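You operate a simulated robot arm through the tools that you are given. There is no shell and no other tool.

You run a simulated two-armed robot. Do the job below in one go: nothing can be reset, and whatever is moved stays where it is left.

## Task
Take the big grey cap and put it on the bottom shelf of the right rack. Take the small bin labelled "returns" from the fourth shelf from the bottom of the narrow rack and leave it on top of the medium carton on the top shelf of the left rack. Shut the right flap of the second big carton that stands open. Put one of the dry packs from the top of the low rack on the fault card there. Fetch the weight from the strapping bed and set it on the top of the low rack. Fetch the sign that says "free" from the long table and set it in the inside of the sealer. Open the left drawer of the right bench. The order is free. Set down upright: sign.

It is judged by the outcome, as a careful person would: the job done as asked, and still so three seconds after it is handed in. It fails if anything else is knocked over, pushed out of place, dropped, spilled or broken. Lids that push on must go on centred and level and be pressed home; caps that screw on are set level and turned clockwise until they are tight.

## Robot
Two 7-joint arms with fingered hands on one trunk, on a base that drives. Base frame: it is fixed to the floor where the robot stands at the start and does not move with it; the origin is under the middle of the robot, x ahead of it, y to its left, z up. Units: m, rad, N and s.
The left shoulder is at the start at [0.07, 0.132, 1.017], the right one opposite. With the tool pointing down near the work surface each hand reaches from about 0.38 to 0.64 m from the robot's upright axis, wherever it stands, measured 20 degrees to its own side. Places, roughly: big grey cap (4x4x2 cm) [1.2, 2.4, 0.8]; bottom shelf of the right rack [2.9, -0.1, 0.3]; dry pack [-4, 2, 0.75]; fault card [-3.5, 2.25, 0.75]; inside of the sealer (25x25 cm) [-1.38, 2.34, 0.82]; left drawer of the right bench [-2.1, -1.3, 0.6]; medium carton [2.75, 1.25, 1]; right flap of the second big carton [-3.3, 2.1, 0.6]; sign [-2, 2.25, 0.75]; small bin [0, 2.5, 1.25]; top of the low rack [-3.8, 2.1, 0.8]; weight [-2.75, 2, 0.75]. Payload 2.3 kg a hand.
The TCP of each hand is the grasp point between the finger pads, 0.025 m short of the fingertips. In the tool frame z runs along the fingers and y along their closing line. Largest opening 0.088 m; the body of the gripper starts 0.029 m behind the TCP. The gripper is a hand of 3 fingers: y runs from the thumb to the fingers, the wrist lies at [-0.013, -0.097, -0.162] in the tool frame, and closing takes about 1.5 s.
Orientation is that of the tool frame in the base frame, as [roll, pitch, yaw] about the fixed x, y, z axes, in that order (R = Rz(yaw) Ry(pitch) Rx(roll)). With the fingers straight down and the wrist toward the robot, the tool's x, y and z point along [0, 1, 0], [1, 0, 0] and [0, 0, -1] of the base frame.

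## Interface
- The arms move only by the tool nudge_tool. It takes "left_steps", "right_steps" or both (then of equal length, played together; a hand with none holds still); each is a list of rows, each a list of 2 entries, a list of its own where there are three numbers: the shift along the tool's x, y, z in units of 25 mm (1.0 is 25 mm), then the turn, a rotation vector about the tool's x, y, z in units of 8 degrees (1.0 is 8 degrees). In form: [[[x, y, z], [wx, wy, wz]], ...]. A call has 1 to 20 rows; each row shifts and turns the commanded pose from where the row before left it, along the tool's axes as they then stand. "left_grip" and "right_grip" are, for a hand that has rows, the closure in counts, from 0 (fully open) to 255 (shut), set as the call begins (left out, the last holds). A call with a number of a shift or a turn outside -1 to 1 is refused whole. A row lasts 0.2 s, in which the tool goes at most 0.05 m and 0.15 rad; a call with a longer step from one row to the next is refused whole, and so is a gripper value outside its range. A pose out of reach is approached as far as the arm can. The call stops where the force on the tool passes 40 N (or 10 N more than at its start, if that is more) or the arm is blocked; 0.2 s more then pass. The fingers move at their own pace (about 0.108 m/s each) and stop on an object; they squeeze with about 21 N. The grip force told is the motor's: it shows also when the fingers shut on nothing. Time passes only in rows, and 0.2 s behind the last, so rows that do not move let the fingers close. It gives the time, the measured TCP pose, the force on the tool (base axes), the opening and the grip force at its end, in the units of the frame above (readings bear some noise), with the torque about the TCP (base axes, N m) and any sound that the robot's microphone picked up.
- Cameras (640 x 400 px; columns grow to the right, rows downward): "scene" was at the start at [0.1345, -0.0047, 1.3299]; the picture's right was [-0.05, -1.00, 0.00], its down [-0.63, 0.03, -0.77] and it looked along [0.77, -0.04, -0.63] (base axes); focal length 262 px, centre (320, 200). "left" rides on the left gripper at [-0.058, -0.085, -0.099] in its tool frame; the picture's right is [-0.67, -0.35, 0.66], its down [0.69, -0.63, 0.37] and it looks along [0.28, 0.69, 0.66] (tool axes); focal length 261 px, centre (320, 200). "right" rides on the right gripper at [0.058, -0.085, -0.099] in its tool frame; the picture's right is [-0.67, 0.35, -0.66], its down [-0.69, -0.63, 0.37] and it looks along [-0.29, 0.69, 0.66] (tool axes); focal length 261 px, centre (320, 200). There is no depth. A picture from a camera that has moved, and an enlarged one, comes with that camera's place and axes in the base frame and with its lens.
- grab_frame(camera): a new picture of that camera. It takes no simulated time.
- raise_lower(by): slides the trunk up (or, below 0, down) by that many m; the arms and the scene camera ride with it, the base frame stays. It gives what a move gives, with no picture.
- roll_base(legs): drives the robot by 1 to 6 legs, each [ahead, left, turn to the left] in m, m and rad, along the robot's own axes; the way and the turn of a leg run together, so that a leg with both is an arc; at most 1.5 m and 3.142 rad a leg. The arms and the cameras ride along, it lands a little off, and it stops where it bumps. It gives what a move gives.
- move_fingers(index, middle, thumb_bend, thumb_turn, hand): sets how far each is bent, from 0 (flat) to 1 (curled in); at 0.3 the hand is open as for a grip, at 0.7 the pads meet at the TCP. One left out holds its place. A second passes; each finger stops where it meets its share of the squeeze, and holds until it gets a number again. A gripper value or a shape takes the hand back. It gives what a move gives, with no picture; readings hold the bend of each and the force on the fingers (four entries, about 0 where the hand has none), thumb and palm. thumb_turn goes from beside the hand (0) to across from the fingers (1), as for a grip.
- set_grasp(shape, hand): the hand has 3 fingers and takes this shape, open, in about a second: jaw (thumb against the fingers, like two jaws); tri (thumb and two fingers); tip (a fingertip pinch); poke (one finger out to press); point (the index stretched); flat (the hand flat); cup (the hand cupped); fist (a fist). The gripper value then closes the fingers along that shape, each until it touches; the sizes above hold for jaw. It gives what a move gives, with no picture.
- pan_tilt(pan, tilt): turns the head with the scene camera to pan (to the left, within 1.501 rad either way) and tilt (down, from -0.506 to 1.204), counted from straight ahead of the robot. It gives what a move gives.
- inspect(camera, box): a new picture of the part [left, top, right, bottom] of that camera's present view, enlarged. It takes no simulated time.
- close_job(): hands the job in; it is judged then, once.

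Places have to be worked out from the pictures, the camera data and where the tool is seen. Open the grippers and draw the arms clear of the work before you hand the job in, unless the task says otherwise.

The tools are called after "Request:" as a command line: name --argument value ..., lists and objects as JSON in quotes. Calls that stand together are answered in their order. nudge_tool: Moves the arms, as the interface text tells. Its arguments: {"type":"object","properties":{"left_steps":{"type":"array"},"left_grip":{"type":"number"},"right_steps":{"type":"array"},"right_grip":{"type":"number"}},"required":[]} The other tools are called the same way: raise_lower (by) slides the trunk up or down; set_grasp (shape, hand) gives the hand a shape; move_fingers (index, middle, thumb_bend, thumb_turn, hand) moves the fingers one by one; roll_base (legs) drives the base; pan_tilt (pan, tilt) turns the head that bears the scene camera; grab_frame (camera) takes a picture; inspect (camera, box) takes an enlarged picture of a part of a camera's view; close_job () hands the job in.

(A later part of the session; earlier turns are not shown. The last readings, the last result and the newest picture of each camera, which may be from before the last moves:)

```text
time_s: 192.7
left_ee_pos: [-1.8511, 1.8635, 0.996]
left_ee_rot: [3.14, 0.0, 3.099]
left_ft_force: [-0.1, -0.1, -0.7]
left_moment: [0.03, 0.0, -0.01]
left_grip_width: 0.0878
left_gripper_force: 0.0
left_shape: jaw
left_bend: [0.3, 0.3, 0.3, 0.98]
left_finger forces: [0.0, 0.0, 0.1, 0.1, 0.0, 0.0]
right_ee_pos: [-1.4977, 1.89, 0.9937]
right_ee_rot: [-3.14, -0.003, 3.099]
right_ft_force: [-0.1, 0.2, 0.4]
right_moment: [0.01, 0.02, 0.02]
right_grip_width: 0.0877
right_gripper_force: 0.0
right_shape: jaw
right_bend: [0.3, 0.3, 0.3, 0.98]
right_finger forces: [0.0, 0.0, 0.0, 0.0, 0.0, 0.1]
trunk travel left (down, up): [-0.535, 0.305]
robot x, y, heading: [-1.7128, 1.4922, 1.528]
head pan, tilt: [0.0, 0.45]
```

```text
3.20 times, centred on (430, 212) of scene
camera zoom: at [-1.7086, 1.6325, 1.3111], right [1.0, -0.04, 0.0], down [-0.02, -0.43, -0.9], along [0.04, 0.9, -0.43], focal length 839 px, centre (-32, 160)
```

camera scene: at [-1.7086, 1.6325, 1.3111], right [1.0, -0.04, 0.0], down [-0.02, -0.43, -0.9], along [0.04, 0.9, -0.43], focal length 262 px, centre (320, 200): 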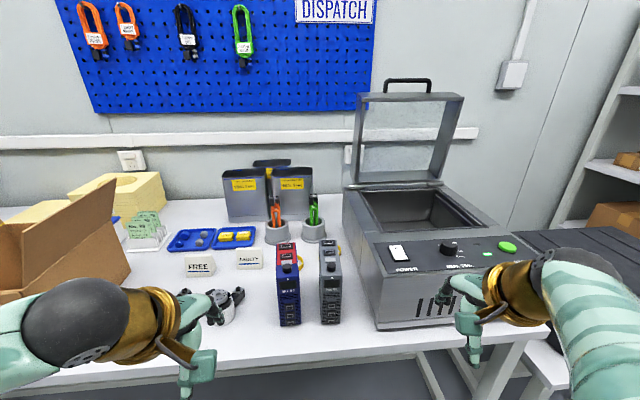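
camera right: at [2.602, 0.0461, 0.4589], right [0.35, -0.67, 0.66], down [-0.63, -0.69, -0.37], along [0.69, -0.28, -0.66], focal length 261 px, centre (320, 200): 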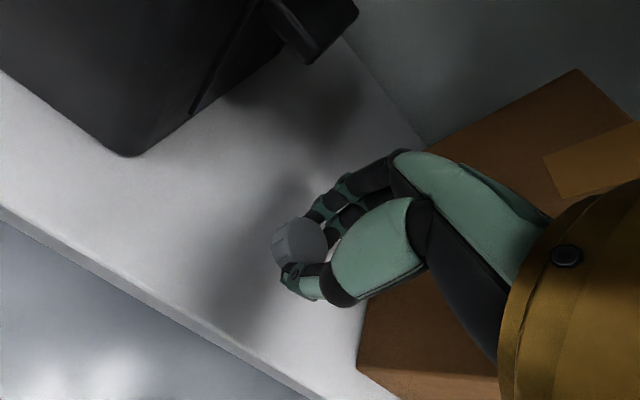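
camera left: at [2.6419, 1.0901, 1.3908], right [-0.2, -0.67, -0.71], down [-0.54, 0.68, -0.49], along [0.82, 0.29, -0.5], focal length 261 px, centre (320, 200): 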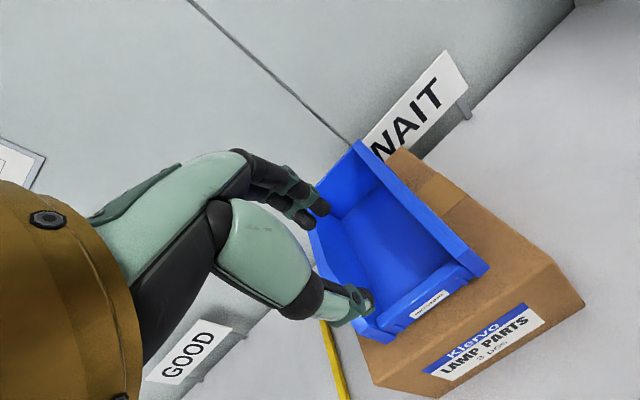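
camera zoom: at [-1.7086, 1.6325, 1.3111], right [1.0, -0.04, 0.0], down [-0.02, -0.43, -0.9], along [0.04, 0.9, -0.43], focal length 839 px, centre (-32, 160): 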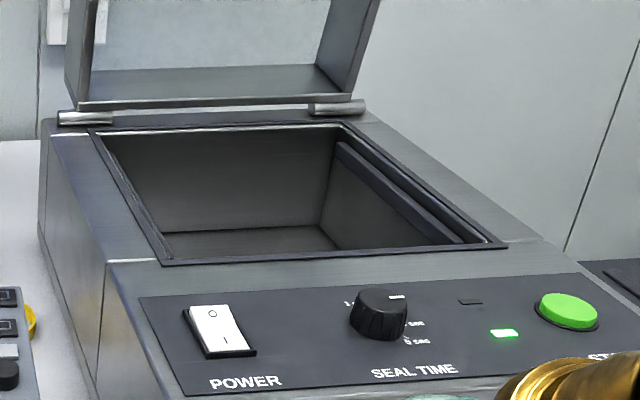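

FREE sign is at about (-2.05, 2.29), roughly 8 cm wide, 5 cm deep and 6.5 cm high, aligned with the table. I raise the trunk a bit for clearance and move to face it with the left hand.

Request:
raise_lower --by 0.1

Request:
roll_base --legs '[[0.2, 0.17, 0.043]]'

Request:
pan_tilt --pan 0.2 --tilt 0.75

Request:
grab_frame --camera "scene"

Request:
grab_frame --camera "left"

```text
time_s: 194.0
left_ee_pos: [-1.8517, 1.864, 1.0974]
left_ee_rot: [3.141, 0.0, 3.098]
left_ft_force: [0.3, 0.8, 0.5]
left_moment: [0.01, 0.0, 0.0]
left_grip_width: 0.0878
left_gripper_force: 0.0
left_shape: jaw
left_bend: [0.3, 0.3, 0.3, 0.98]
left_finger forces: [0.0, 0.0, 0.0, 0.0, 0.0, 0.1]
right_ee_pos: [-1.4975, 1.8887, 1.094]
right_ee_rot: [3.139, -0.003, 3.099]
right_ft_force: [0.6, 0.0, -0.7]
right_moment: [0.0, -0.01, 0.02]
right_grip_width: 0.0877
right_gripper_force: 0.0
right_shape: jaw
right_bend: [0.3, 0.3, 0.3, 0.98]
right_finger forces: [0.0, 0.0, 0.0, 0.0, 0.0, 0.0]
trunk travel left (down, up): [-0.635, 0.205]
robot x, y, heading: [-1.7114, 1.4904, 1.526]
head pan, tilt: [0.0, 0.45]
```

```text
time_s: 195.9
left_ee_pos: [-2.0295, 2.0582, 1.0968]
left_ee_rot: [3.14, 0.001, 3.141]
left_ft_force: [-0.1, -0.6, 0.0]
left_moment: [0.04, 0.0, 0.01]
left_grip_width: 0.0876
left_gripper_force: 0.0
left_shape: jaw
left_bend: [0.3, 0.3, 0.3, 0.98]
left_finger forces: [0.0, 0.1, 0.0, 0.0, 0.0, 0.0]
right_ee_pos: [-1.679, 2.0968, 1.094]
right_ee_rot: [3.141, -0.003, -3.141]
right_ft_force: [0.3, -0.5, 0.0]
right_moment: [-0.04, 0.0, -0.03]
right_grip_width: 0.0877
right_gripper_force: 0.0
right_shape: jaw
right_bend: [0.3, 0.3, 0.3, 0.98]
right_finger forces: [0.0, 0.1, 0.0, 0.0, 0.0, 0.0]
trunk travel left (down, up): [-0.635, 0.205]
robot x, y, heading: [-1.876, 1.6894, 1.571]
head pan, tilt: [0.0, 0.45]
```

```text
time_s: 196.7
left_ee_pos: [-2.0326, 2.058, 1.0965]
left_ee_rot: [-3.141, 0.0, 3.141]
left_ft_force: [0.7, -0.1, -0.3]
left_moment: [0.0, 0.0, 0.0]
left_grip_width: 0.088
left_gripper_force: 0.0
left_shape: jaw
left_bend: [0.3, 0.3, 0.3, 0.98]
left_finger forces: [0.0, 0.0, 0.1, 0.0, 0.1, 0.0]
right_ee_pos: [-1.6795, 2.0987, 1.0938]
right_ee_rot: [-3.141, -0.002, 3.142]
right_ft_force: [-0.2, 0.1, 0.7]
right_moment: [-0.01, 0.02, -0.01]
right_grip_width: 0.088
right_gripper_force: 0.1
right_shape: jaw
right_bend: [0.3, 0.3, 0.3, 0.98]
right_finger forces: [0.1, 0.1, 0.1, 0.1, 0.1, 0.0]
trunk travel left (down, up): [-0.635, 0.205]
robot x, y, heading: [-1.8775, 1.6934, 1.577]
head pan, tilt: [0.201, 0.75]
```

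```text
taken
camera scene: at [-1.8957, 1.8232, 1.3846], right [0.98, 0.2, 0.0], down [0.14, -0.67, -0.73], along [-0.15, 0.72, -0.68], focal length 262 px, centre (320, 200)
```

scene: 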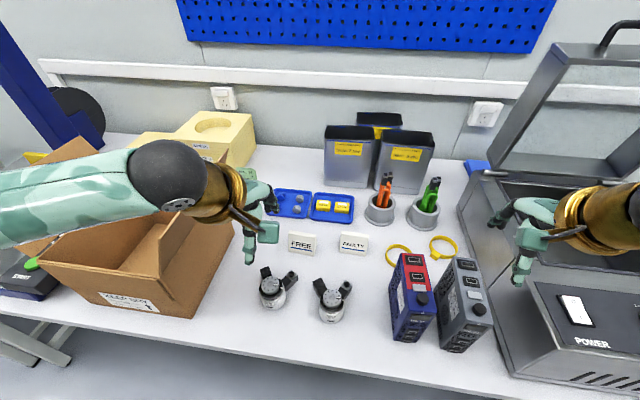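

```text
taken
camera left: at [-1.9735, 1.9726, 1.1966], right [0.67, -0.35, -0.66], down [-0.69, -0.63, -0.37], along [-0.28, 0.7, -0.66], focal length 261 px, centre (320, 200)
```

left: 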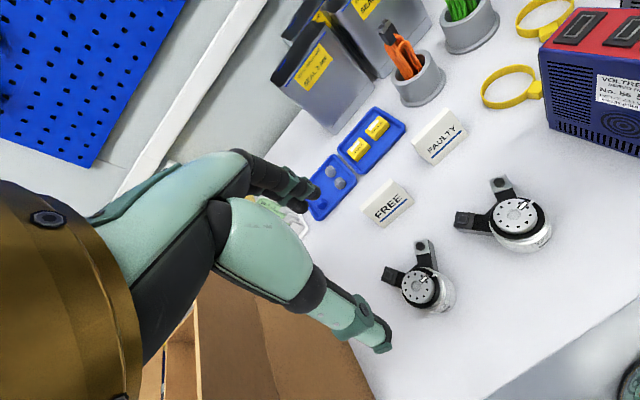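

I zoom in on the FREE sign in both views to fix its position.

Request:
inspect --camera "scene" --box '[262, 215, 342, 265]'

Request:
inspect --camera "left" --box '[340, 160, 440, 240]'

```text
8.00 times, centred on (302, 240) of scene
camera zoom: at [-1.8957, 1.8232, 1.3846], right [0.98, 0.2, 0.0], down [0.14, -0.67, -0.73], along [-0.15, 0.72, -0.68], focal length 2098 px, centre (464, -120)
```

zoom: 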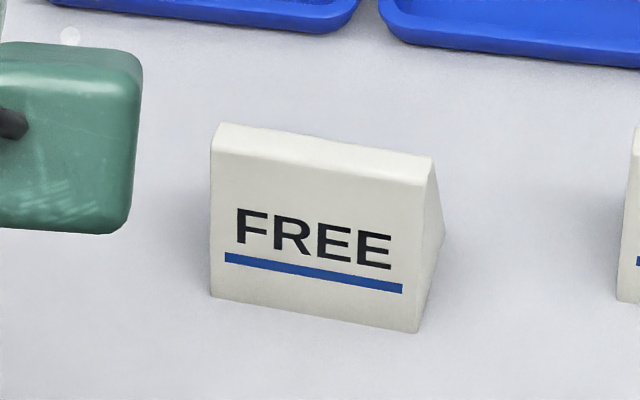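

```text
5.00 times, centred on (390, 200) of left
camera zoom: at [-1.9735, 1.9726, 1.1966], right [0.67, -0.35, -0.66], down [-0.69, -0.63, -0.37], along [-0.28, 0.7, -0.66], focal length 1303 px, centre (-30, 200)
```

zoom: 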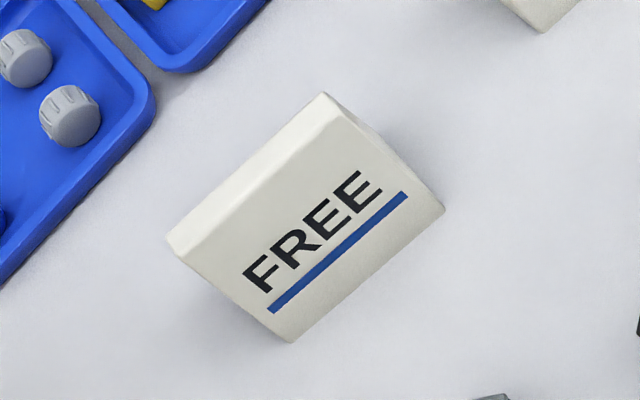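

FREE sign: centre (-2.041, 2.274), ridge at z≈0.816, table 0.75. I bring the left hand over it at z≈0.89.

Request:
nudge_tool --left_steps '[[[0.1, 1, 0], [0, 0, 0]], [[0.1, 1, 0], [0, 0, 0]], [[0.1, 1, 0], [0, 0, 0]], [[0.04, 1, 0.3], [0, 0, 0]], [[0, 1, 0.5], [0, 0, 0]], [[0, 1, 0.5], [0, 0, 0]], [[0, 1, 1], [0, 0, 0]], [[0, 0.9, 1], [0, 0, 0]], [[0, 0.74, 1], [0, 0, 0]], [[0, 0, 1], [0, 0, 0]], [[0, 0, 1], [0, 0, 0]], [[0, 0, 1], [0, 0, 0]], [[0, 0, 0.9], [0, 0, 0]], [[0, 0, 0], [0, 0, 0]]]' --left_grip 0

Request:
grab_frame --camera "left"

Request:
grab_frame --camera "scene"

```text
time_s: 199.7
left_ee_pos: [-2.0407, 2.2741, 0.8909]
left_ee_rot: [-3.141, 0.001, 3.141]
left_ft_force: [0.0, 0.4, -0.7]
left_moment: [0.0, 0.0, 0.04]
left_grip_width: 0.0876
left_gripper_force: 0.2
left_shape: jaw
left_bend: [0.3, 0.3, 0.3, 0.98]
left_finger forces: [0.1, 0.0, 0.0, 0.1, 0.0, 0.0]
right_ee_pos: [-1.6781, 2.0993, 1.0936]
right_ee_rot: [3.141, -0.003, -3.141]
right_ft_force: [0.3, -0.3, 0.3]
right_moment: [-0.03, -0.01, 0.0]
right_grip_width: 0.0878
right_gripper_force: 0.1
right_shape: jaw
right_bend: [0.3, 0.3, 0.3, 0.98]
right_finger forces: [0.0, 0.1, 0.0, 0.0, 0.1, 0.1]
trunk travel left (down, up): [-0.635, 0.205]
robot x, y, heading: [-1.8773, 1.6914, 1.566]
head pan, tilt: [0.201, 0.75]
```

```text
taken
camera left: at [-1.9822, 2.1881, 0.9913], right [0.67, -0.35, -0.66], down [-0.69, -0.63, -0.37], along [-0.28, 0.69, -0.66], focal length 261 px, centre (320, 200)
```

left: 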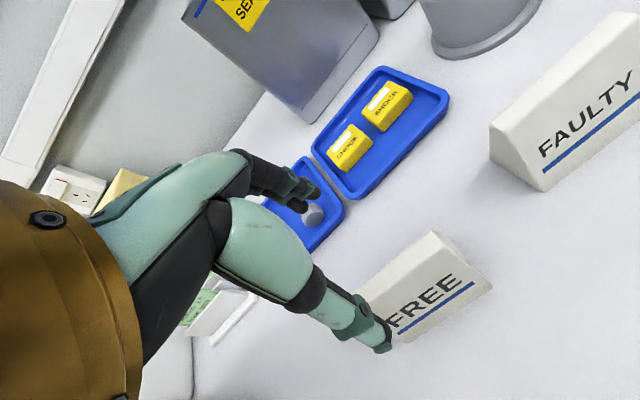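

```text
taken
camera scene: at [-1.8954, 1.8229, 1.3846], right [0.98, 0.2, 0.0], down [0.14, -0.67, -0.73], along [-0.15, 0.72, -0.68], focal length 262 px, centre (320, 200)
```

scene: 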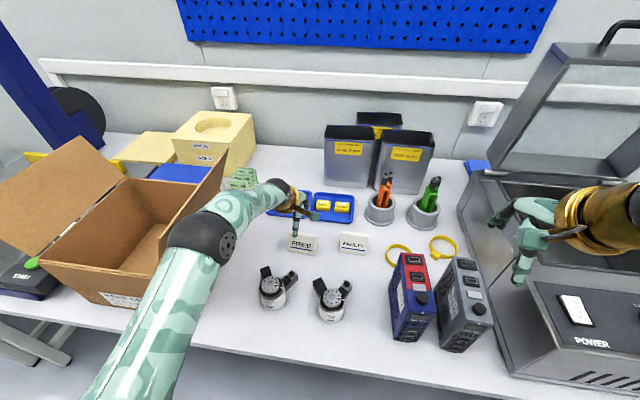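

The hand is over the sign and centred. I lower to z≈0.797, straddling the sign.

Request:
nudge_tool --left_steps '[[[0, 0, 0.9], [0, 0, 0]], [[0, 0, 0.9], [0, 0, 0]], [[0, 0, 0.9], [0, 0, 0]], [[0, 0, 0.8], [0, 0, 0]], [[0, 0, 0.25], [0, 0, 0]], [[0, 0, 0], [0, 0, 0]]]' --left_grip 0

Request:
grab_frame --camera "left"

Request:
inspect --camera "scene" --box '[220, 180, 380, 280]'

```text
time_s: 201.1
left_ee_pos: [-2.0412, 2.272, 0.8035]
left_ee_rot: [3.132, -0.001, -3.142]
left_ft_force: [-1.6, -1.8, 18.5]
left_moment: [0.73, 0.13, 0.11]
left_grip_width: 0.0872
left_gripper_force: 0.0
left_shape: jaw
left_bend: [0.3, 0.3, 0.3, 0.98]
left_finger forces: [0.3, 15.4, 0.0, 0.0, 2.6, 0.0]
right_ee_pos: [-1.6778, 2.0934, 1.0966]
right_ee_rot: [3.137, -0.002, -3.141]
right_ft_force: [0.8, -0.2, -0.1]
right_moment: [-0.01, -0.01, -0.01]
right_grip_width: 0.0878
right_gripper_force: 0.0
right_shape: jaw
right_bend: [0.3, 0.3, 0.3, 0.98]
right_finger forces: [0.1, 0.1, 0.1, 0.0, 0.0, 0.0]
trunk travel left (down, up): [-0.635, 0.205]
robot x, y, heading: [-1.8754, 1.6906, 1.567]
head pan, tilt: [0.201, 0.75]
```

```text
taken
camera left: at [-1.9826, 2.1846, 0.9021], right [0.67, -0.34, -0.66], down [-0.69, -0.63, -0.37], along [-0.29, 0.7, -0.65], focal length 261 px, centre (320, 200)
```

left: 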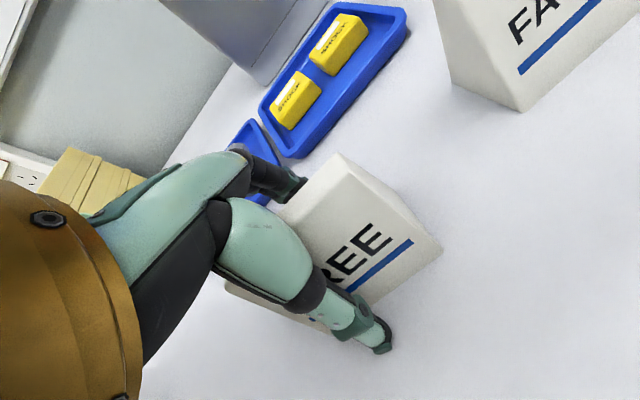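

```text
4.00 times, centred on (300, 230) of scene
camera zoom: at [-1.8944, 1.8159, 1.3856], right [0.98, 0.2, 0.0], down [0.14, -0.66, -0.73], along [-0.15, 0.72, -0.68], focal length 1049 px, centre (400, 80)
```

zoom: 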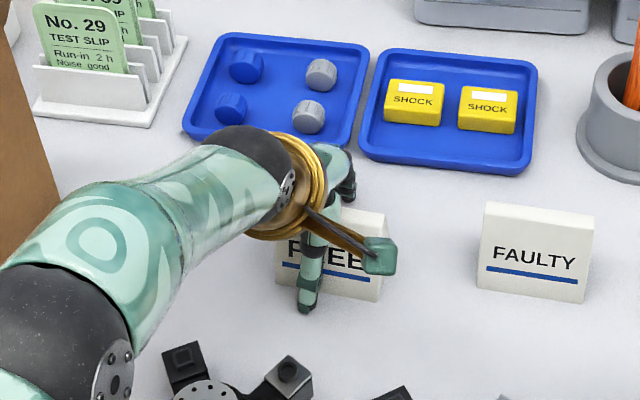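

The middle finger touched the table: the table top is at z≈0.77, so the sign is ~13 mm nearer than assumed (y≈2.26). I rise 12 mm and shift the hand back.

Request:
nudge_tool --left_steps '[[[0, 0, -0.5], [0, 0, 0]], [[-0.1, -0.25, 0], [0, 0, 0]], [[-0.1, -0.25, 0], [0, 0, 0]], [[0, 0, 0], [0, 0, 0]]]' --left_grip 0

Request:
grab_frame --camera "left"

```text
time_s: 202.1
left_ee_pos: [-2.0347, 2.2625, 0.8096]
left_ee_rot: [-3.14, 0.0, -3.141]
left_ft_force: [-0.6, -0.4, -0.1]
left_moment: [0.01, 0.02, 0.01]
left_grip_width: 0.0878
left_gripper_force: 0.1
left_shape: jaw
left_bend: [0.3, 0.3, 0.3, 0.98]
left_finger forces: [0.0, 0.1, 0.0, 0.0, 0.0, 0.0]
right_ee_pos: [-1.6788, 2.0993, 1.0938]
right_ee_rot: [3.141, -0.001, 3.14]
right_ft_force: [-0.9, 0.3, -0.1]
right_moment: [-0.02, -0.05, 0.02]
right_grip_width: 0.0878
right_gripper_force: 0.2
right_shape: jaw
right_bend: [0.3, 0.3, 0.3, 0.98]
right_finger forces: [0.1, 0.0, 0.0, 0.0, 0.0, 0.0]
trunk travel left (down, up): [-0.635, 0.205]
robot x, y, heading: [-1.877, 1.6913, 1.565]
head pan, tilt: [0.201, 0.75]
```

```text
taken
camera left: at [-1.9774, 2.1768, 0.9101], right [0.67, -0.35, -0.66], down [-0.69, -0.63, -0.37], along [-0.28, 0.69, -0.66], focal length 261 px, centre (320, 200)
```

left: 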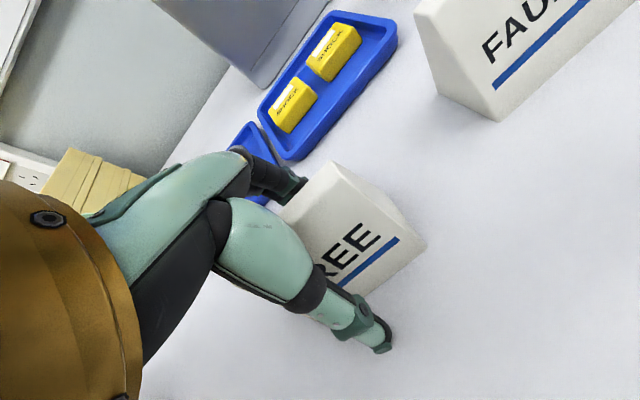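

Centred now. I rise another 5 mm and close on the sign.

Request:
nudge_tool --left_steps '[[[0, -0.1, -0.2], [0, 0, 0]], [[0, 0, 0], [0, 0, 0]]]' --left_grip 0

Request:
nudge_tool --left_steps '[[[0, 0, 0], [0, 0, 0]], [[0, 0, 0], [0, 0, 0]], [[0, 0, 0], [0, 0, 0]], [[0, 0, 0], [0, 0, 0]], [[0, 0, 0], [0, 0, 0]], [[0, 0, 0], [0, 0, 0]], [[0, 0, 0], [0, 0, 0]], [[0, 0, 0], [0, 0, 0]]]' --left_grip 255

Request:
grab_frame --camera "left"

Request:
inspect --camera "scene" --box '[220, 180, 380, 280]'

```text
time_s: 202.7
left_ee_pos: [-2.0354, 2.26, 0.8148]
left_ee_rot: [-3.141, 0.0, 3.141]
left_ft_force: [0.8, 0.1, 0.5]
left_moment: [0.0, 0.02, -0.03]
left_grip_width: 0.0878
left_gripper_force: 0.0
left_shape: jaw
left_bend: [0.3, 0.3, 0.3, 0.98]
left_finger forces: [0.0, 0.1, 0.0, 0.1, 0.0, 0.1]
right_ee_pos: [-1.6781, 2.0978, 1.094]
right_ee_rot: [3.141, -0.003, 3.14]
right_ft_force: [0.3, 0.9, 0.2]
right_moment: [-0.02, -0.01, 0.0]
right_grip_width: 0.0875
right_gripper_force: 0.0
right_shape: jaw
right_bend: [0.3, 0.3, 0.3, 0.98]
right_finger forces: [0.0, 0.2, 0.0, 0.1, 0.0, 0.0]
trunk travel left (down, up): [-0.635, 0.205]
robot x, y, heading: [-1.8777, 1.6933, 1.572]
head pan, tilt: [0.201, 0.75]
```

```text
time_s: 204.5
left_ee_pos: [-2.0355, 2.2587, 0.8159]
left_ee_rot: [3.14, -0.002, -3.141]
left_ft_force: [-0.8, 0.5, 2.2]
left_moment: [-0.01, 0.02, 0.0]
left_grip_width: 0.0319
left_gripper_force: 20.9
left_shape: jaw
left_bend: [0.74, 0.5, 0.73, 1.0]
left_finger forces: [12.0, 6.6, 0.1, 0.1, 18.5, 0.0]
right_ee_pos: [-1.6796, 2.0978, 1.0939]
right_ee_rot: [3.14, -0.002, 3.141]
right_ft_force: [0.1, -0.1, 0.3]
right_moment: [-0.01, 0.02, 0.01]
right_grip_width: 0.0876
right_gripper_force: 0.1
right_shape: jaw
right_bend: [0.3, 0.3, 0.3, 0.98]
right_finger forces: [0.0, 0.1, 0.0, 0.0, 0.0, 0.0]
trunk travel left (down, up): [-0.635, 0.205]
robot x, y, heading: [-1.8751, 1.6913, 1.571]
head pan, tilt: [0.201, 0.75]
```

```text
taken
camera left: at [-1.977, 2.1734, 0.9158], right [0.67, -0.35, -0.66], down [-0.69, -0.63, -0.37], along [-0.28, 0.7, -0.66], focal length 261 px, centre (320, 200)
```

left: 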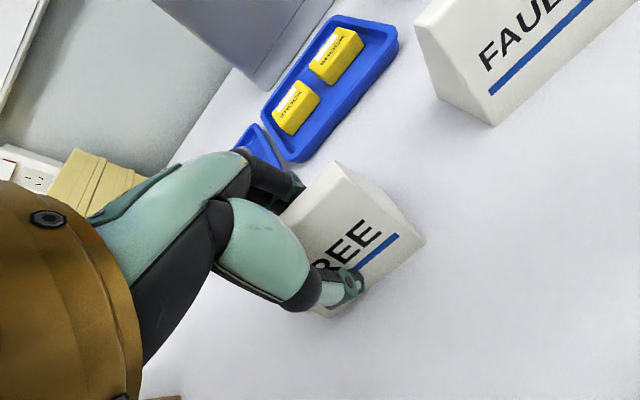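

```text
4.00 times, centred on (300, 230) of scene
camera zoom: at [-1.8953, 1.8224, 1.3847], right [0.98, 0.2, 0.0], down [0.14, -0.67, -0.73], along [-0.15, 0.72, -0.68], focal length 1049 px, centre (400, 80)
```

zoom: 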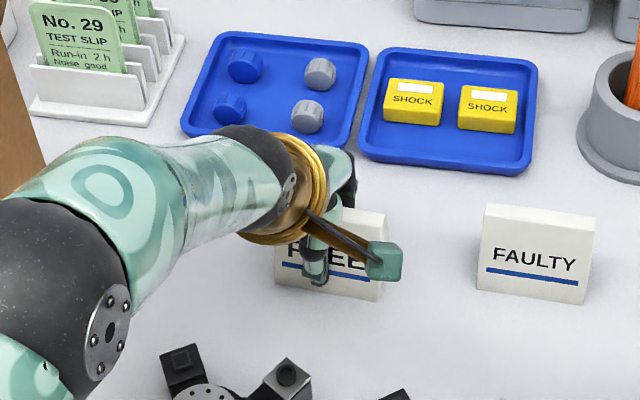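

Gripped with 18 N. I lift slowly and check.

Request:
nudge_tool --left_steps '[[[0, 0, -0.2], [0, 0, 0]], [[0, 0, -0.4], [0, 0, 0]], [[0, 0, -0.6], [0, 0, 0]], [[0, 0, -0.8], [0, 0, 0]], [[0, 0, 0], [0, 0, 0]]]' --left_grip 255

Request:
grab_frame --camera "left"

Request:
inspect --camera "scene" --box '[220, 180, 380, 280]'

```text
time_s: 205.7
left_ee_pos: [-2.0341, 2.2603, 0.8653]
left_ee_rot: [-3.14, 0.001, -3.14]
left_ft_force: [0.0, 0.0, -1.3]
left_moment: [0.0, 0.0, 0.0]
left_grip_width: 0.0316
left_gripper_force: 21.0
left_shape: jaw
left_bend: [0.74, 0.5, 0.73, 1.0]
left_finger forces: [11.4, 6.4, 0.0, 0.0, 17.9, 0.1]
right_ee_pos: [-1.6788, 2.0994, 1.0949]
right_ee_rot: [-3.141, -0.001, -3.141]
right_ft_force: [0.4, -0.1, 0.3]
right_moment: [-0.01, -0.01, 0.02]
right_grip_width: 0.0877
right_gripper_force: 0.1
right_shape: jaw
right_bend: [0.3, 0.3, 0.3, 0.98]
right_finger forces: [0.0, 0.1, 0.0, 0.0, 0.0, 0.0]
trunk travel left (down, up): [-0.635, 0.205]
robot x, y, heading: [-1.8773, 1.6934, 1.572]
head pan, tilt: [0.201, 0.75]
```

```text
taken
camera left: at [-1.9771, 2.1745, 0.9653], right [0.67, -0.35, -0.66], down [-0.69, -0.63, -0.37], along [-0.28, 0.69, -0.66], focal length 261 px, centre (320, 200)
```

left: 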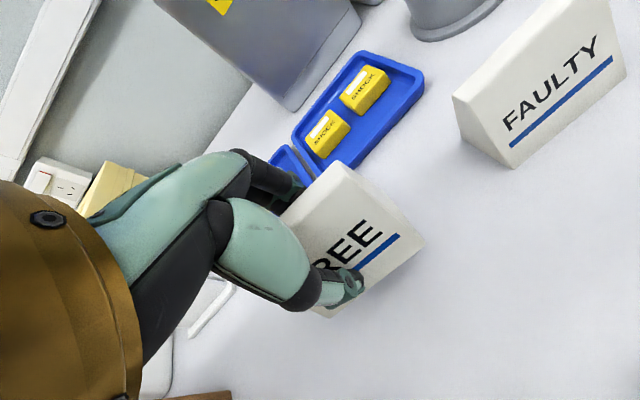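

```text
4.00 times, centred on (300, 230) of scene
camera zoom: at [-1.8956, 1.8234, 1.3846], right [0.98, 0.2, 0.0], down [0.14, -0.67, -0.73], along [-0.15, 0.72, -0.68], focal length 1049 px, centre (400, 80)
```

zoom: 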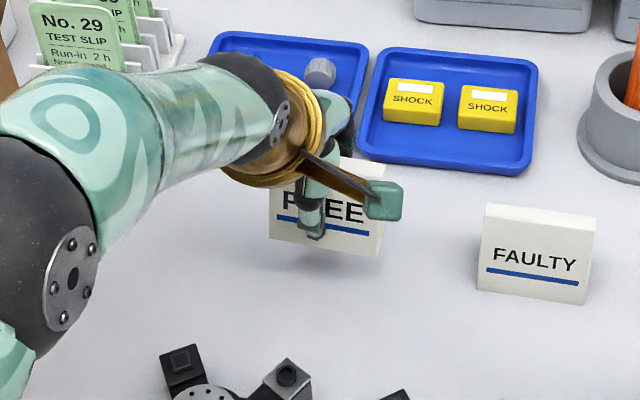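

The sign is lifted level. I raise it to z≈1.1, draw it back and drive right toward the sealer.

Request:
nudge_tool --left_steps '[[[0, 0, -1], [0, 0, 0]], [[0, 0, -1], [0, 0, 0]], [[0, 0, -1], [0, 0, 0]], [[0, 0, -1], [0, 0, 0]], [[0, 0, -1], [0, 0, 0]], [[0, -0.6, -1], [0, 0, 0]], [[0, -0.8, -1], [0, 0, 0]], [[0, -0.8, -1], [0, 0, 0]], [[0, -0.8, -1], [0, 0, 0]], [[0, -0.8, -0.5], [0, 0, 0]], [[0, -0.8, 0], [0, 0, 0]], [[0, 0, 0], [0, 0, 0]]]' --left_grip 255

Request:
roll_base --legs '[[-0.1, -0.55, 0]]'

Request:
pan_tilt --pan 0.0 --tilt 0.65

Request:
grab_frame --camera "scene"

```text
time_s: 208.3
left_ee_pos: [-2.0342, 2.146, 1.103]
left_ee_rot: [3.14, 0.001, 3.141]
left_ft_force: [-0.3, -0.4, -0.3]
left_moment: [0.0, -0.01, -0.02]
left_grip_width: 0.0315
left_gripper_force: 21.3
left_shape: jaw
left_bend: [0.74, 0.51, 0.73, 1.0]
left_finger forces: [11.3, 6.2, 0.1, 0.1, 17.6, 0.1]
right_ee_pos: [-1.6788, 2.0986, 1.0932]
right_ee_rot: [3.141, -0.001, 3.14]
right_ft_force: [0.8, -0.3, -0.4]
right_moment: [-0.01, 0.0, 0.0]
right_grip_width: 0.0874
right_gripper_force: 0.1
right_shape: jaw
right_bend: [0.3, 0.3, 0.3, 0.98]
right_finger forces: [0.1, 0.1, 0.0, 0.0, 0.1, 0.1]
trunk travel left (down, up): [-0.635, 0.205]
robot x, y, heading: [-1.8802, 1.6898, 1.572]
head pan, tilt: [0.201, 0.75]
```

```text
time_s: 211.5
left_ee_pos: [-1.475, 2.0448, 1.1014]
left_ee_rot: [-3.141, 0.001, 3.137]
left_ft_force: [-0.2, 0.0, -0.5]
left_moment: [-0.01, -0.01, -0.04]
left_grip_width: 0.0312
left_gripper_force: 20.8
left_shape: jaw
left_bend: [0.74, 0.51, 0.73, 1.0]
left_finger forces: [11.3, 6.2, 0.0, 0.0, 17.5, 0.0]
right_ee_pos: [-1.1198, 1.9962, 1.0937]
right_ee_rot: [3.14, 0.0, 3.137]
right_ft_force: [-0.6, -0.2, 0.1]
right_moment: [-0.02, -0.02, -0.01]
right_grip_width: 0.0877
right_gripper_force: 0.0
right_shape: jaw
right_bend: [0.3, 0.3, 0.3, 0.98]
right_finger forces: [0.0, 0.1, 0.1, 0.0, 0.0, 0.0]
trunk travel left (down, up): [-0.635, 0.205]
robot x, y, heading: [-1.321, 1.5927, 1.565]
head pan, tilt: [0.201, 0.75]
```

```text
time_s: 212.2
left_ee_pos: [-1.4732, 2.0453, 1.1032]
left_ee_rot: [3.14, 0.001, 3.137]
left_ft_force: [-0.1, 0.2, -0.2]
left_moment: [0.0, 0.01, 0.01]
left_grip_width: 0.0314
left_gripper_force: 21.2
left_shape: jaw
left_bend: [0.74, 0.51, 0.73, 1.0]
left_finger forces: [11.3, 6.2, 0.1, 0.0, 17.7, 0.1]
right_ee_pos: [-1.1195, 1.9967, 1.0942]
right_ee_rot: [-3.142, -0.002, 3.136]
right_ft_force: [0.3, -0.1, 0.3]
right_moment: [0.01, 0.03, 0.03]
right_grip_width: 0.0875
right_gripper_force: 0.1
right_shape: jaw
right_bend: [0.3, 0.3, 0.3, 0.98]
right_finger forces: [0.0, 0.0, 0.1, 0.0, 0.1, 0.0]
trunk travel left (down, up): [-0.635, 0.205]
robot x, y, heading: [-1.3191, 1.5878, 1.57]
head pan, tilt: [0.0, 0.649]
```

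```text
taken
camera scene: at [-1.3201, 1.7272, 1.3932], right [1.0, 0.0, 0.0], down [0.0, -0.61, -0.8], along [0.0, 0.8, -0.61], focal length 262 px, centre (320, 200)
```

scene: 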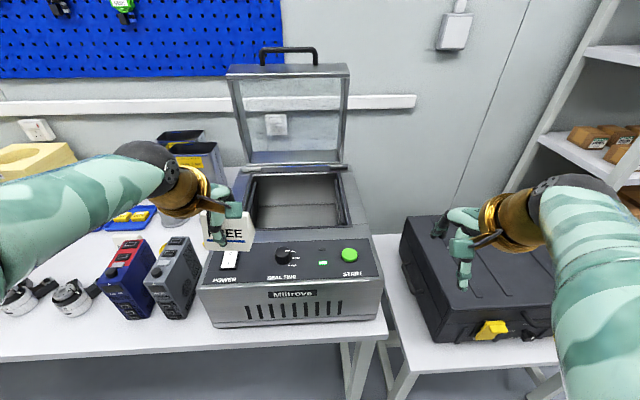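

I zoom into the chamber.

Request:
inspect --camera "scene" --box '[215, 150, 395, 262]'

```text
3.56 times, centred on (305, 206) of scene
camera zoom: at [-1.3201, 1.7272, 1.3932], right [1.0, 0.0, 0.0], down [0.0, -0.61, -0.8], along [0.0, 0.8, -0.61], focal length 932 px, centre (373, 179)
```

zoom: 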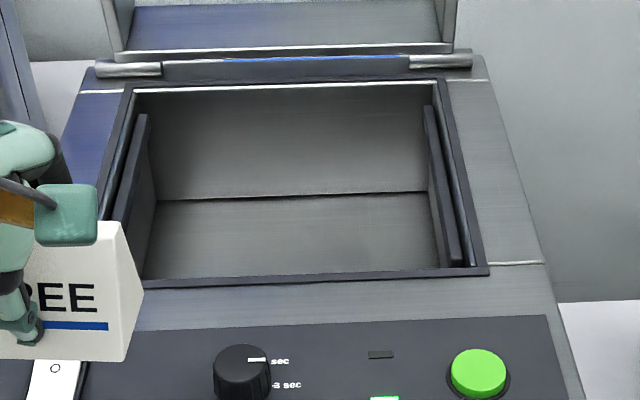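

Chamber: rim z≈0.946, floor ≈0.818, centre ≈(-1.386, 2.335), about 0.27 m wide. I drive ahead 0.155 m and then bring the sign over the chamber.

Request:
roll_base --legs '[[0.155, -0.03, 0]]'

Request:
nudge_tool --left_steps '[[[-0.5, 0.6, 0], [0, 0, 0]], [[-0.5, 0.8, 0], [0, 0, 0]], [[-0.5, 0.8, 0], [0, 0, 0]], [[-0.5, 0.8, 0], [0, 0, 0]], [[-0.3, 0.8, 0], [0, 0, 0]], [[0, 0.8, 0], [0, 0, 0]], [[0, 0.6, 0], [0, 0, 0]], [[0, 0, 0], [0, 0, 0]]]' --left_grip 255

Request:
grab_frame --camera "scene"

Request:
grab_frame --camera "left"

```text
time_s: 213.7
left_ee_pos: [-1.4435, 2.1965, 1.1019]
left_ee_rot: [3.139, -0.001, 3.136]
left_ft_force: [-0.2, 0.4, 0.3]
left_moment: [-0.01, -0.04, -0.03]
left_grip_width: 0.0313
left_gripper_force: 21.5
left_shape: jaw
left_bend: [0.74, 0.51, 0.73, 1.0]
left_finger forces: [11.4, 6.3, 0.0, 0.1, 17.6, 0.0]
right_ee_pos: [-1.0881, 2.1491, 1.0951]
right_ee_rot: [3.141, -0.001, 3.136]
right_ft_force: [0.2, -0.1, -0.8]
right_moment: [0.03, -0.05, -0.01]
right_grip_width: 0.0876
right_gripper_force: 0.1
right_shape: jaw
right_bend: [0.3, 0.3, 0.3, 0.98]
right_finger forces: [0.0, 0.0, 0.0, 0.0, 0.0, 0.0]
trunk travel left (down, up): [-0.635, 0.205]
robot x, y, heading: [-1.2864, 1.7443, 1.566]
head pan, tilt: [0.0, 0.649]
```

```text
time_s: 215.5
left_ee_pos: [-1.3889, 2.3122, 1.094]
left_ee_rot: [3.14, -0.002, 3.136]
left_ft_force: [0.5, 0.2, -0.7]
left_moment: [-0.01, 0.01, -0.06]
left_grip_width: 0.0312
left_gripper_force: 20.9
left_shape: jaw
left_bend: [0.74, 0.51, 0.73, 1.0]
left_finger forces: [11.2, 6.1, 0.0, 0.1, 17.5, 0.0]
left hand out of reach, approached as far as the arm can: row 6, 7
right_ee_pos: [-1.0883, 2.1509, 1.0945]
right_ee_rot: [-3.141, -0.001, 3.135]
right_ft_force: [-0.2, -0.1, 0.2]
right_moment: [-0.01, 0.02, -0.04]
right_grip_width: 0.0877
right_gripper_force: 0.0
right_shape: jaw
right_bend: [0.3, 0.3, 0.3, 0.98]
right_finger forces: [0.0, 0.1, 0.0, 0.1, 0.1, 0.0]
trunk travel left (down, up): [-0.635, 0.205]
robot x, y, heading: [-1.2919, 1.7449, 1.562]
head pan, tilt: [0.0, 0.649]
```

```text
taken
camera scene: at [-1.2892, 1.8819, 1.3931], right [1.0, -0.01, 0.0], down [0.0, -0.61, -0.8], along [0.01, 0.8, -0.61], focal length 262 px, centre (320, 200)
```

scene: 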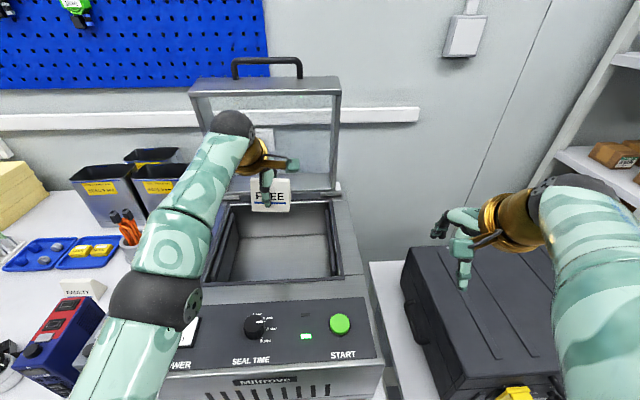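

```text
taken
camera left: at [-1.3305, 2.2242, 1.1945], right [0.67, -0.35, -0.66], down [-0.69, -0.63, -0.37], along [-0.28, 0.7, -0.66], focal length 261 px, centre (320, 200)
```

left: 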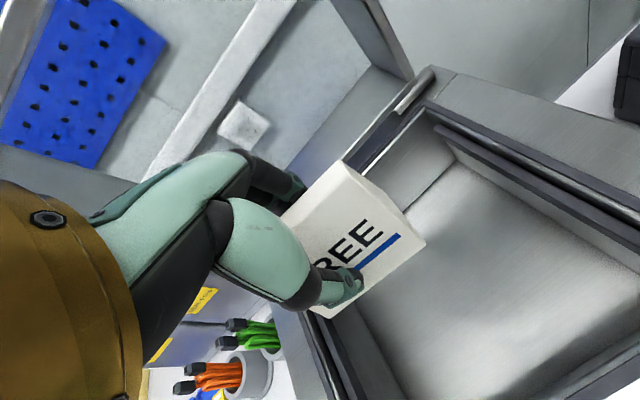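

The sign hangs over the chamber. I lower it part way (to z≈0.98) and push slightly further back.

Request:
nudge_tool --left_steps '[[[0, 0, 0.8], [0, 0, 0]], [[0, 0, 0.8], [0, 0, 0]], [[0, 0.2, 0.8], [0, 0, 0]], [[0, 0.3, 0.8], [0, 0, 0]], [[0, 0.3, 0.8], [0, 0, 0]], [[0, 0.2, 0.4], [0, 0, 0]], [[0, 0, 0], [0, 0, 0]]]' --left_grip 255

Request:
grab_frame --camera "scene"

Request:
grab_frame --camera "left"

```text
time_s: 217.1
left_ee_pos: [-1.3888, 2.3372, 0.9834]
left_ee_rot: [3.139, 0.0, 3.135]
left_ft_force: [-0.3, -1.1, -0.7]
left_moment: [0.0, -0.03, -0.02]
left_grip_width: 0.0311
left_gripper_force: 20.9
left_shape: jaw
left_bend: [0.74, 0.51, 0.74, 1.0]
left_finger forces: [11.2, 6.2, 0.1, 0.0, 17.4, 0.0]
right_ee_pos: [-1.0882, 2.1504, 1.0934]
right_ee_rot: [-3.141, -0.002, 3.137]
right_ft_force: [0.6, 0.4, 0.6]
right_moment: [0.03, 0.02, 0.01]
right_grip_width: 0.0877
right_gripper_force: 0.0
right_shape: jaw
right_bend: [0.3, 0.3, 0.3, 0.98]
right_finger forces: [0.0, 0.0, 0.0, 0.1, 0.0, 0.0]
trunk travel left (down, up): [-0.635, 0.205]
robot x, y, heading: [-1.2883, 1.7425, 1.562]
head pan, tilt: [0.0, 0.649]
```

```text
taken
camera scene: at [-1.2893, 1.8814, 1.3932], right [1.0, -0.01, 0.0], down [0.0, -0.6, -0.8], along [0.01, 0.8, -0.6], focal length 262 px, centre (320, 200)
```

scene: 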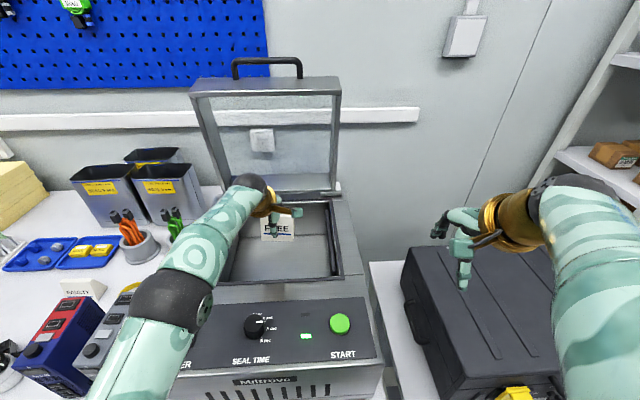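

```text
taken
camera left: at [-1.3313, 2.2496, 1.0839], right [0.67, -0.35, -0.66], down [-0.69, -0.62, -0.37], along [-0.28, 0.7, -0.66], focal length 261 px, centre (320, 200)
```

left: 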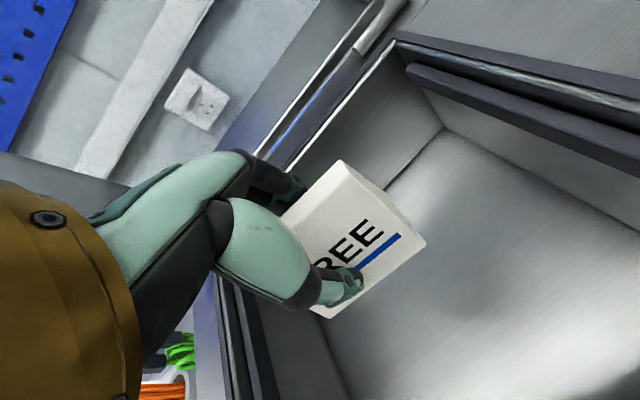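

Well placed inside the opening. I lower further to just above the chamber floor.

Request:
nudge_tool --left_steps '[[[0, 0, 0.8], [0, 0, 0]], [[0, 0, 0.8], [0, 0, 0]], [[0, 0, 0.8], [0, 0, 0]], [[0, 0, 0.8], [0, 0, 0]], [[0, 0, 0.6], [0, 0, 0]], [[0, 0, 0.3], [0, 0, 0]], [[0, 0, 0], [0, 0, 0]]]' --left_grip 255

Request:
grab_frame --camera "scene"

Request:
grab_frame --camera "left"

```text
time_s: 218.7
left_ee_pos: [-1.389, 2.3349, 0.8822]
left_ee_rot: [3.141, 0.001, 3.134]
left_ft_force: [0.7, -0.1, -0.6]
left_moment: [0.0, -0.02, 0.02]
left_grip_width: 0.031
left_gripper_force: 20.5
left_shape: jaw
left_bend: [0.74, 0.51, 0.74, 1.0]
left_finger forces: [11.2, 6.0, 0.0, 0.0, 17.2, 0.0]
right_ee_pos: [-1.0879, 2.1504, 1.0942]
right_ee_rot: [3.141, -0.001, 3.136]
right_ft_force: [-0.1, 0.0, 0.0]
right_moment: [0.0, -0.03, -0.03]
right_grip_width: 0.0874
right_gripper_force: 0.0
right_shape: jaw
right_bend: [0.3, 0.3, 0.3, 0.98]
right_finger forces: [0.0, 0.1, 0.0, 0.1, 0.0, 0.1]
trunk travel left (down, up): [-0.635, 0.205]
robot x, y, heading: [-1.2893, 1.7459, 1.561]
head pan, tilt: [0.0, 0.649]
```

```text
taken
camera scene: at [-1.2893, 1.8816, 1.3932], right [1.0, -0.01, 0.0], down [0.0, -0.6, -0.8], along [0.01, 0.8, -0.6], focal length 262 px, centre (320, 200)
```

scene: 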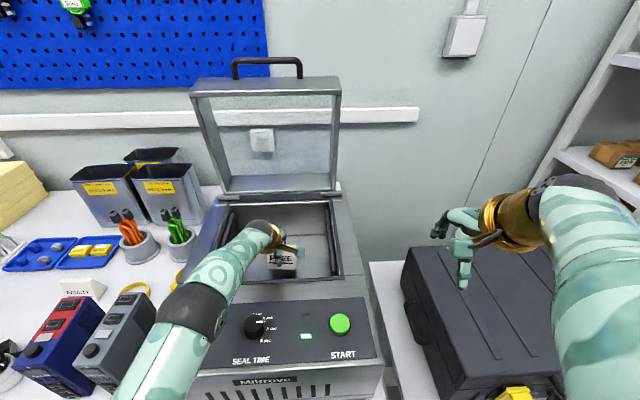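

```text
taken
camera left: at [-1.3311, 2.2492, 0.9813], right [0.67, -0.35, -0.66], down [-0.69, -0.62, -0.37], along [-0.28, 0.7, -0.66], focal length 261 px, centre (320, 200)
```

left: 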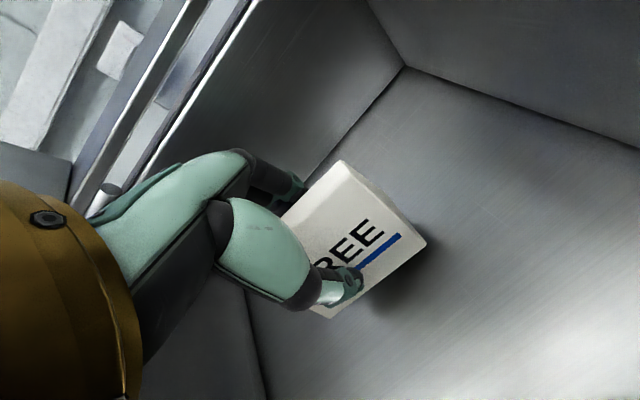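

About 1–2 cm remain. I lower in small steps watching the force.

Request:
nudge_tool --left_steps '[[[0, 0, 0.2], [0, 0, 0]], [[0, 0, 0], [0, 0, 0]]]'

Request:
nudge_tool --left_steps '[[[0, 0, 0.15], [0, 0, 0]], [[0, 0, 0], [0, 0, 0]]]'

Request:
nudge_tool --left_steps '[[[0, 0, 0.12], [0, 0, 0]], [[0, 0, 0], [0, 0, 0]]]'

Request:
inspect --camera "left" --box '[240, 140, 480, 330]'

```text
time_s: 219.3
left_ee_pos: [-1.3885, 2.3359, 0.8773]
left_ee_rot: [3.14, 0.001, 3.135]
left_ft_force: [-0.9, 0.1, -0.4]
left_moment: [0.0, -0.02, 0.01]
left_grip_width: 0.031
left_gripper_force: 20.7
left_shape: jaw
left_bend: [0.74, 0.51, 0.74, 1.0]
left_finger forces: [11.2, 6.0, 0.0, 0.0, 17.2, 0.0]
right_ee_pos: [-1.0886, 2.1502, 1.093]
right_ee_rot: [-3.141, -0.001, 3.136]
right_ft_force: [-0.8, -0.6, -1.3]
right_moment: [-0.02, 0.01, 0.04]
right_grip_width: 0.0878
right_gripper_force: 0.1
right_shape: jaw
right_bend: [0.3, 0.3, 0.3, 0.98]
right_finger forces: [0.1, 0.0, 0.0, 0.0, 0.0, 0.0]
trunk travel left (down, up): [-0.635, 0.205]
robot x, y, heading: [-1.2887, 1.746, 1.563]
head pan, tilt: [0.0, 0.649]
```

```text
time_s: 219.9
left_ee_pos: [-1.3889, 2.3354, 0.8736]
left_ee_rot: [3.139, 0.0, 3.136]
left_ft_force: [-1.0, 0.3, -0.2]
left_moment: [-0.01, 0.01, -0.04]
left_grip_width: 0.0306
left_gripper_force: 20.4
left_shape: jaw
left_bend: [0.74, 0.51, 0.74, 1.0]
left_finger forces: [11.2, 6.1, 0.0, 0.0, 17.2, 0.0]
right_ee_pos: [-1.0879, 2.1487, 1.0928]
right_ee_rot: [-3.141, -0.002, 3.137]
right_ft_force: [0.0, -0.4, 0.6]
right_moment: [0.0, -0.02, -0.01]
right_grip_width: 0.0876
right_gripper_force: 0.0
right_shape: jaw
right_bend: [0.3, 0.3, 0.3, 0.98]
right_finger forces: [0.0, 0.0, 0.0, 0.1, 0.1, 0.0]
trunk travel left (down, up): [-0.635, 0.205]
robot x, y, heading: [-1.2905, 1.7465, 1.565]
head pan, tilt: [0.0, 0.649]
```

```text
time_s: 220.5
left_ee_pos: [-1.3895, 2.3362, 0.87]
left_ee_rot: [3.141, -0.001, 3.136]
left_ft_force: [0.0, 0.1, -0.6]
left_moment: [-0.02, -0.02, 0.04]
left_grip_width: 0.0309
left_gripper_force: 20.9
left_shape: jaw
left_bend: [0.74, 0.51, 0.74, 1.0]
left_finger forces: [11.3, 6.1, 0.0, 0.1, 17.2, 0.0]
right_ee_pos: [-1.088, 2.1504, 1.0922]
right_ee_rot: [-3.141, -0.002, 3.137]
right_ft_force: [0.2, 0.5, 0.4]
right_moment: [-0.02, -0.01, -0.02]
right_grip_width: 0.0876
right_gripper_force: 0.0
right_shape: jaw
right_bend: [0.3, 0.3, 0.3, 0.98]
right_finger forces: [0.0, 0.1, 0.0, 0.0, 0.0, 0.0]
trunk travel left (down, up): [-0.635, 0.205]
robot x, y, heading: [-1.2888, 1.7436, 1.561]
head pan, tilt: [0.0, 0.649]
```

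```text
2.11 times, centred on (360, 235) of left
camera zoom: at [-1.3312, 2.2494, 0.9698], right [0.67, -0.35, -0.66], down [-0.69, -0.62, -0.37], along [-0.28, 0.7, -0.66], focal length 549 px, centre (236, 126)
```

zoom: 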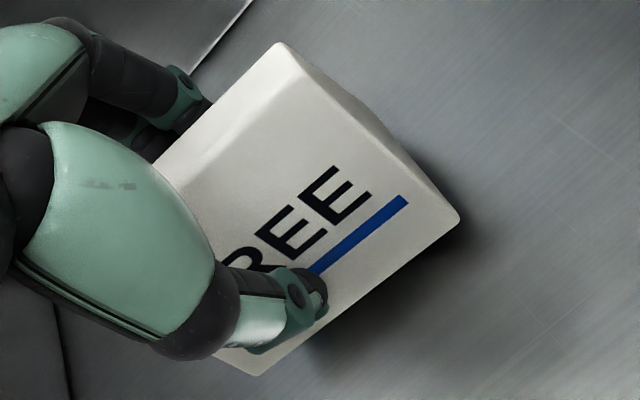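

Close to the floor now. I continue with 3 mm steps.

Request:
nudge_tool --left_steps '[[[0, 0, 0.12], [0, 0, 0]], [[0, 0, 0], [0, 0, 0]]]'

Request:
nudge_tool --left_steps '[[[0, 0, 0.1], [0, 0, 0]], [[0, 0, 0], [0, 0, 0]]]'

Request:
inspect --camera "left" --box '[240, 140, 480, 330]'

```text
time_s: 221.1
left_ee_pos: [-1.3885, 2.3359, 0.8662]
left_ee_rot: [3.139, 0.0, 3.135]
left_ft_force: [1.2, 0.2, -0.5]
left_moment: [-0.02, -0.01, 0.03]
left_grip_width: 0.031
left_gripper_force: 21.8
left_shape: jaw
left_bend: [0.74, 0.51, 0.74, 1.0]
left_finger forces: [11.2, 6.1, 0.0, 0.1, 17.2, 0.0]
right_ee_pos: [-1.0872, 2.1499, 1.0938]
right_ee_rot: [3.14, -0.002, 3.136]
right_ft_force: [0.0, 1.3, 0.8]
right_moment: [-0.02, 0.03, -0.01]
right_grip_width: 0.0879
right_gripper_force: 0.1
right_shape: jaw
right_bend: [0.3, 0.3, 0.3, 0.98]
right_finger forces: [0.0, 0.0, 0.0, 0.0, 0.1, 0.0]
trunk travel left (down, up): [-0.635, 0.205]
robot x, y, heading: [-1.2867, 1.7414, 1.561]
head pan, tilt: [0.0, 0.649]
```

```text
time_s: 221.7
left_ee_pos: [-1.3886, 2.3348, 0.8641]
left_ee_rot: [3.142, 0.0, 3.134]
left_ft_force: [0.6, -0.8, -0.6]
left_moment: [0.02, 0.0, -0.03]
left_grip_width: 0.0307
left_gripper_force: 20.9
left_shape: jaw
left_bend: [0.74, 0.51, 0.74, 1.0]
left_finger forces: [11.2, 5.9, 0.0, 0.0, 17.2, 0.0]
right_ee_pos: [-1.0869, 2.1512, 1.0944]
right_ee_rot: [-3.141, -0.002, 3.136]
right_ft_force: [0.5, 0.6, 0.5]
right_moment: [-0.02, 0.04, -0.02]
right_grip_width: 0.0877
right_gripper_force: 0.2
right_shape: jaw
right_bend: [0.3, 0.3, 0.3, 0.98]
right_finger forces: [0.0, 0.0, 0.1, 0.0, 0.1, 0.0]
trunk travel left (down, up): [-0.635, 0.205]
robot x, y, heading: [-1.2891, 1.7432, 1.567]
head pan, tilt: [0.0, 0.649]
```

```text
2.11 times, centred on (360, 235) of left
camera zoom: at [-1.3309, 2.2493, 0.9639], right [0.67, -0.35, -0.66], down [-0.69, -0.62, -0.37], along [-0.28, 0.7, -0.66], focal length 549 px, centre (236, 126)
```

zoom: 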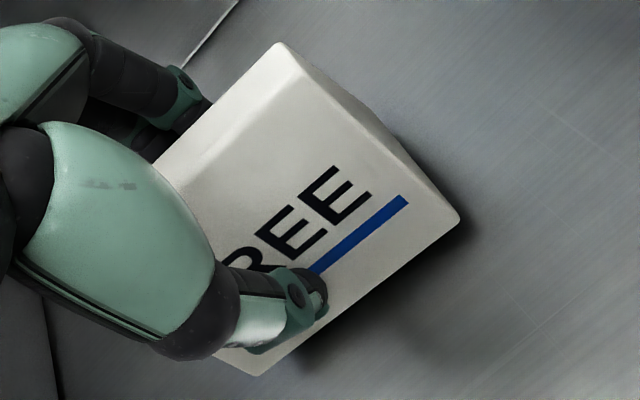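

Request:
nudge_tool --left_steps '[[[0, 0, 0.1], [0, 0, 0]], [[0, 0, 0], [0, 0, 0]]]'

Request:
nudge_tool --left_steps '[[[0, 0, 0.1], [0, 0, 0]], [[0, 0, 0], [0, 0, 0]]]'

```text
time_s: 222.3
left_ee_pos: [-1.389, 2.3358, 0.8615]
left_ee_rot: [-3.142, -0.001, 3.134]
left_ft_force: [-0.1, -0.2, -0.2]
left_moment: [0.0, 0.01, -0.01]
left_grip_width: 0.0309
left_gripper_force: 21.5
left_shape: jaw
left_bend: [0.74, 0.51, 0.74, 1.0]
left_finger forces: [11.2, 6.1, 0.0, 0.0, 17.2, 0.0]
right_ee_pos: [-1.0879, 2.1499, 1.0939]
right_ee_rot: [-3.141, -0.003, 3.137]
right_ft_force: [-0.9, -0.7, -0.2]
right_moment: [-0.03, 0.03, 0.0]
right_grip_width: 0.088
right_gripper_force: 0.1
right_shape: jaw
right_bend: [0.3, 0.3, 0.3, 0.98]
right_finger forces: [0.0, 0.0, 0.0, 0.0, 0.1, 0.0]
trunk travel left (down, up): [-0.635, 0.205]
robot x, y, heading: [-1.2878, 1.745, 1.561]
head pan, tilt: [0.0, 0.649]
```

```text
time_s: 222.9
left_ee_pos: [-1.3889, 2.3353, 0.8597]
left_ee_rot: [-3.14, 0.0, 3.136]
left_ft_force: [-0.3, -0.6, -1.4]
left_moment: [0.02, -0.05, 0.0]
left_grip_width: 0.0308
left_gripper_force: 20.6
left_shape: jaw
left_bend: [0.74, 0.51, 0.74, 1.0]
left_finger forces: [11.2, 6.0, 0.0, 0.0, 17.2, 0.1]
right_ee_pos: [-1.0873, 2.1508, 1.0943]
right_ee_rot: [-3.14, -0.002, 3.138]
right_ft_force: [-0.1, 0.6, 0.4]
right_moment: [0.01, -0.02, 0.0]
right_grip_width: 0.0876
right_gripper_force: 0.1
right_shape: jaw
right_bend: [0.3, 0.3, 0.3, 0.98]
right_finger forces: [0.0, 0.0, 0.0, 0.0, 0.0, 0.0]
trunk travel left (down, up): [-0.635, 0.205]
robot x, y, heading: [-1.2905, 1.745, 1.565]
head pan, tilt: [0.0, 0.649]
```

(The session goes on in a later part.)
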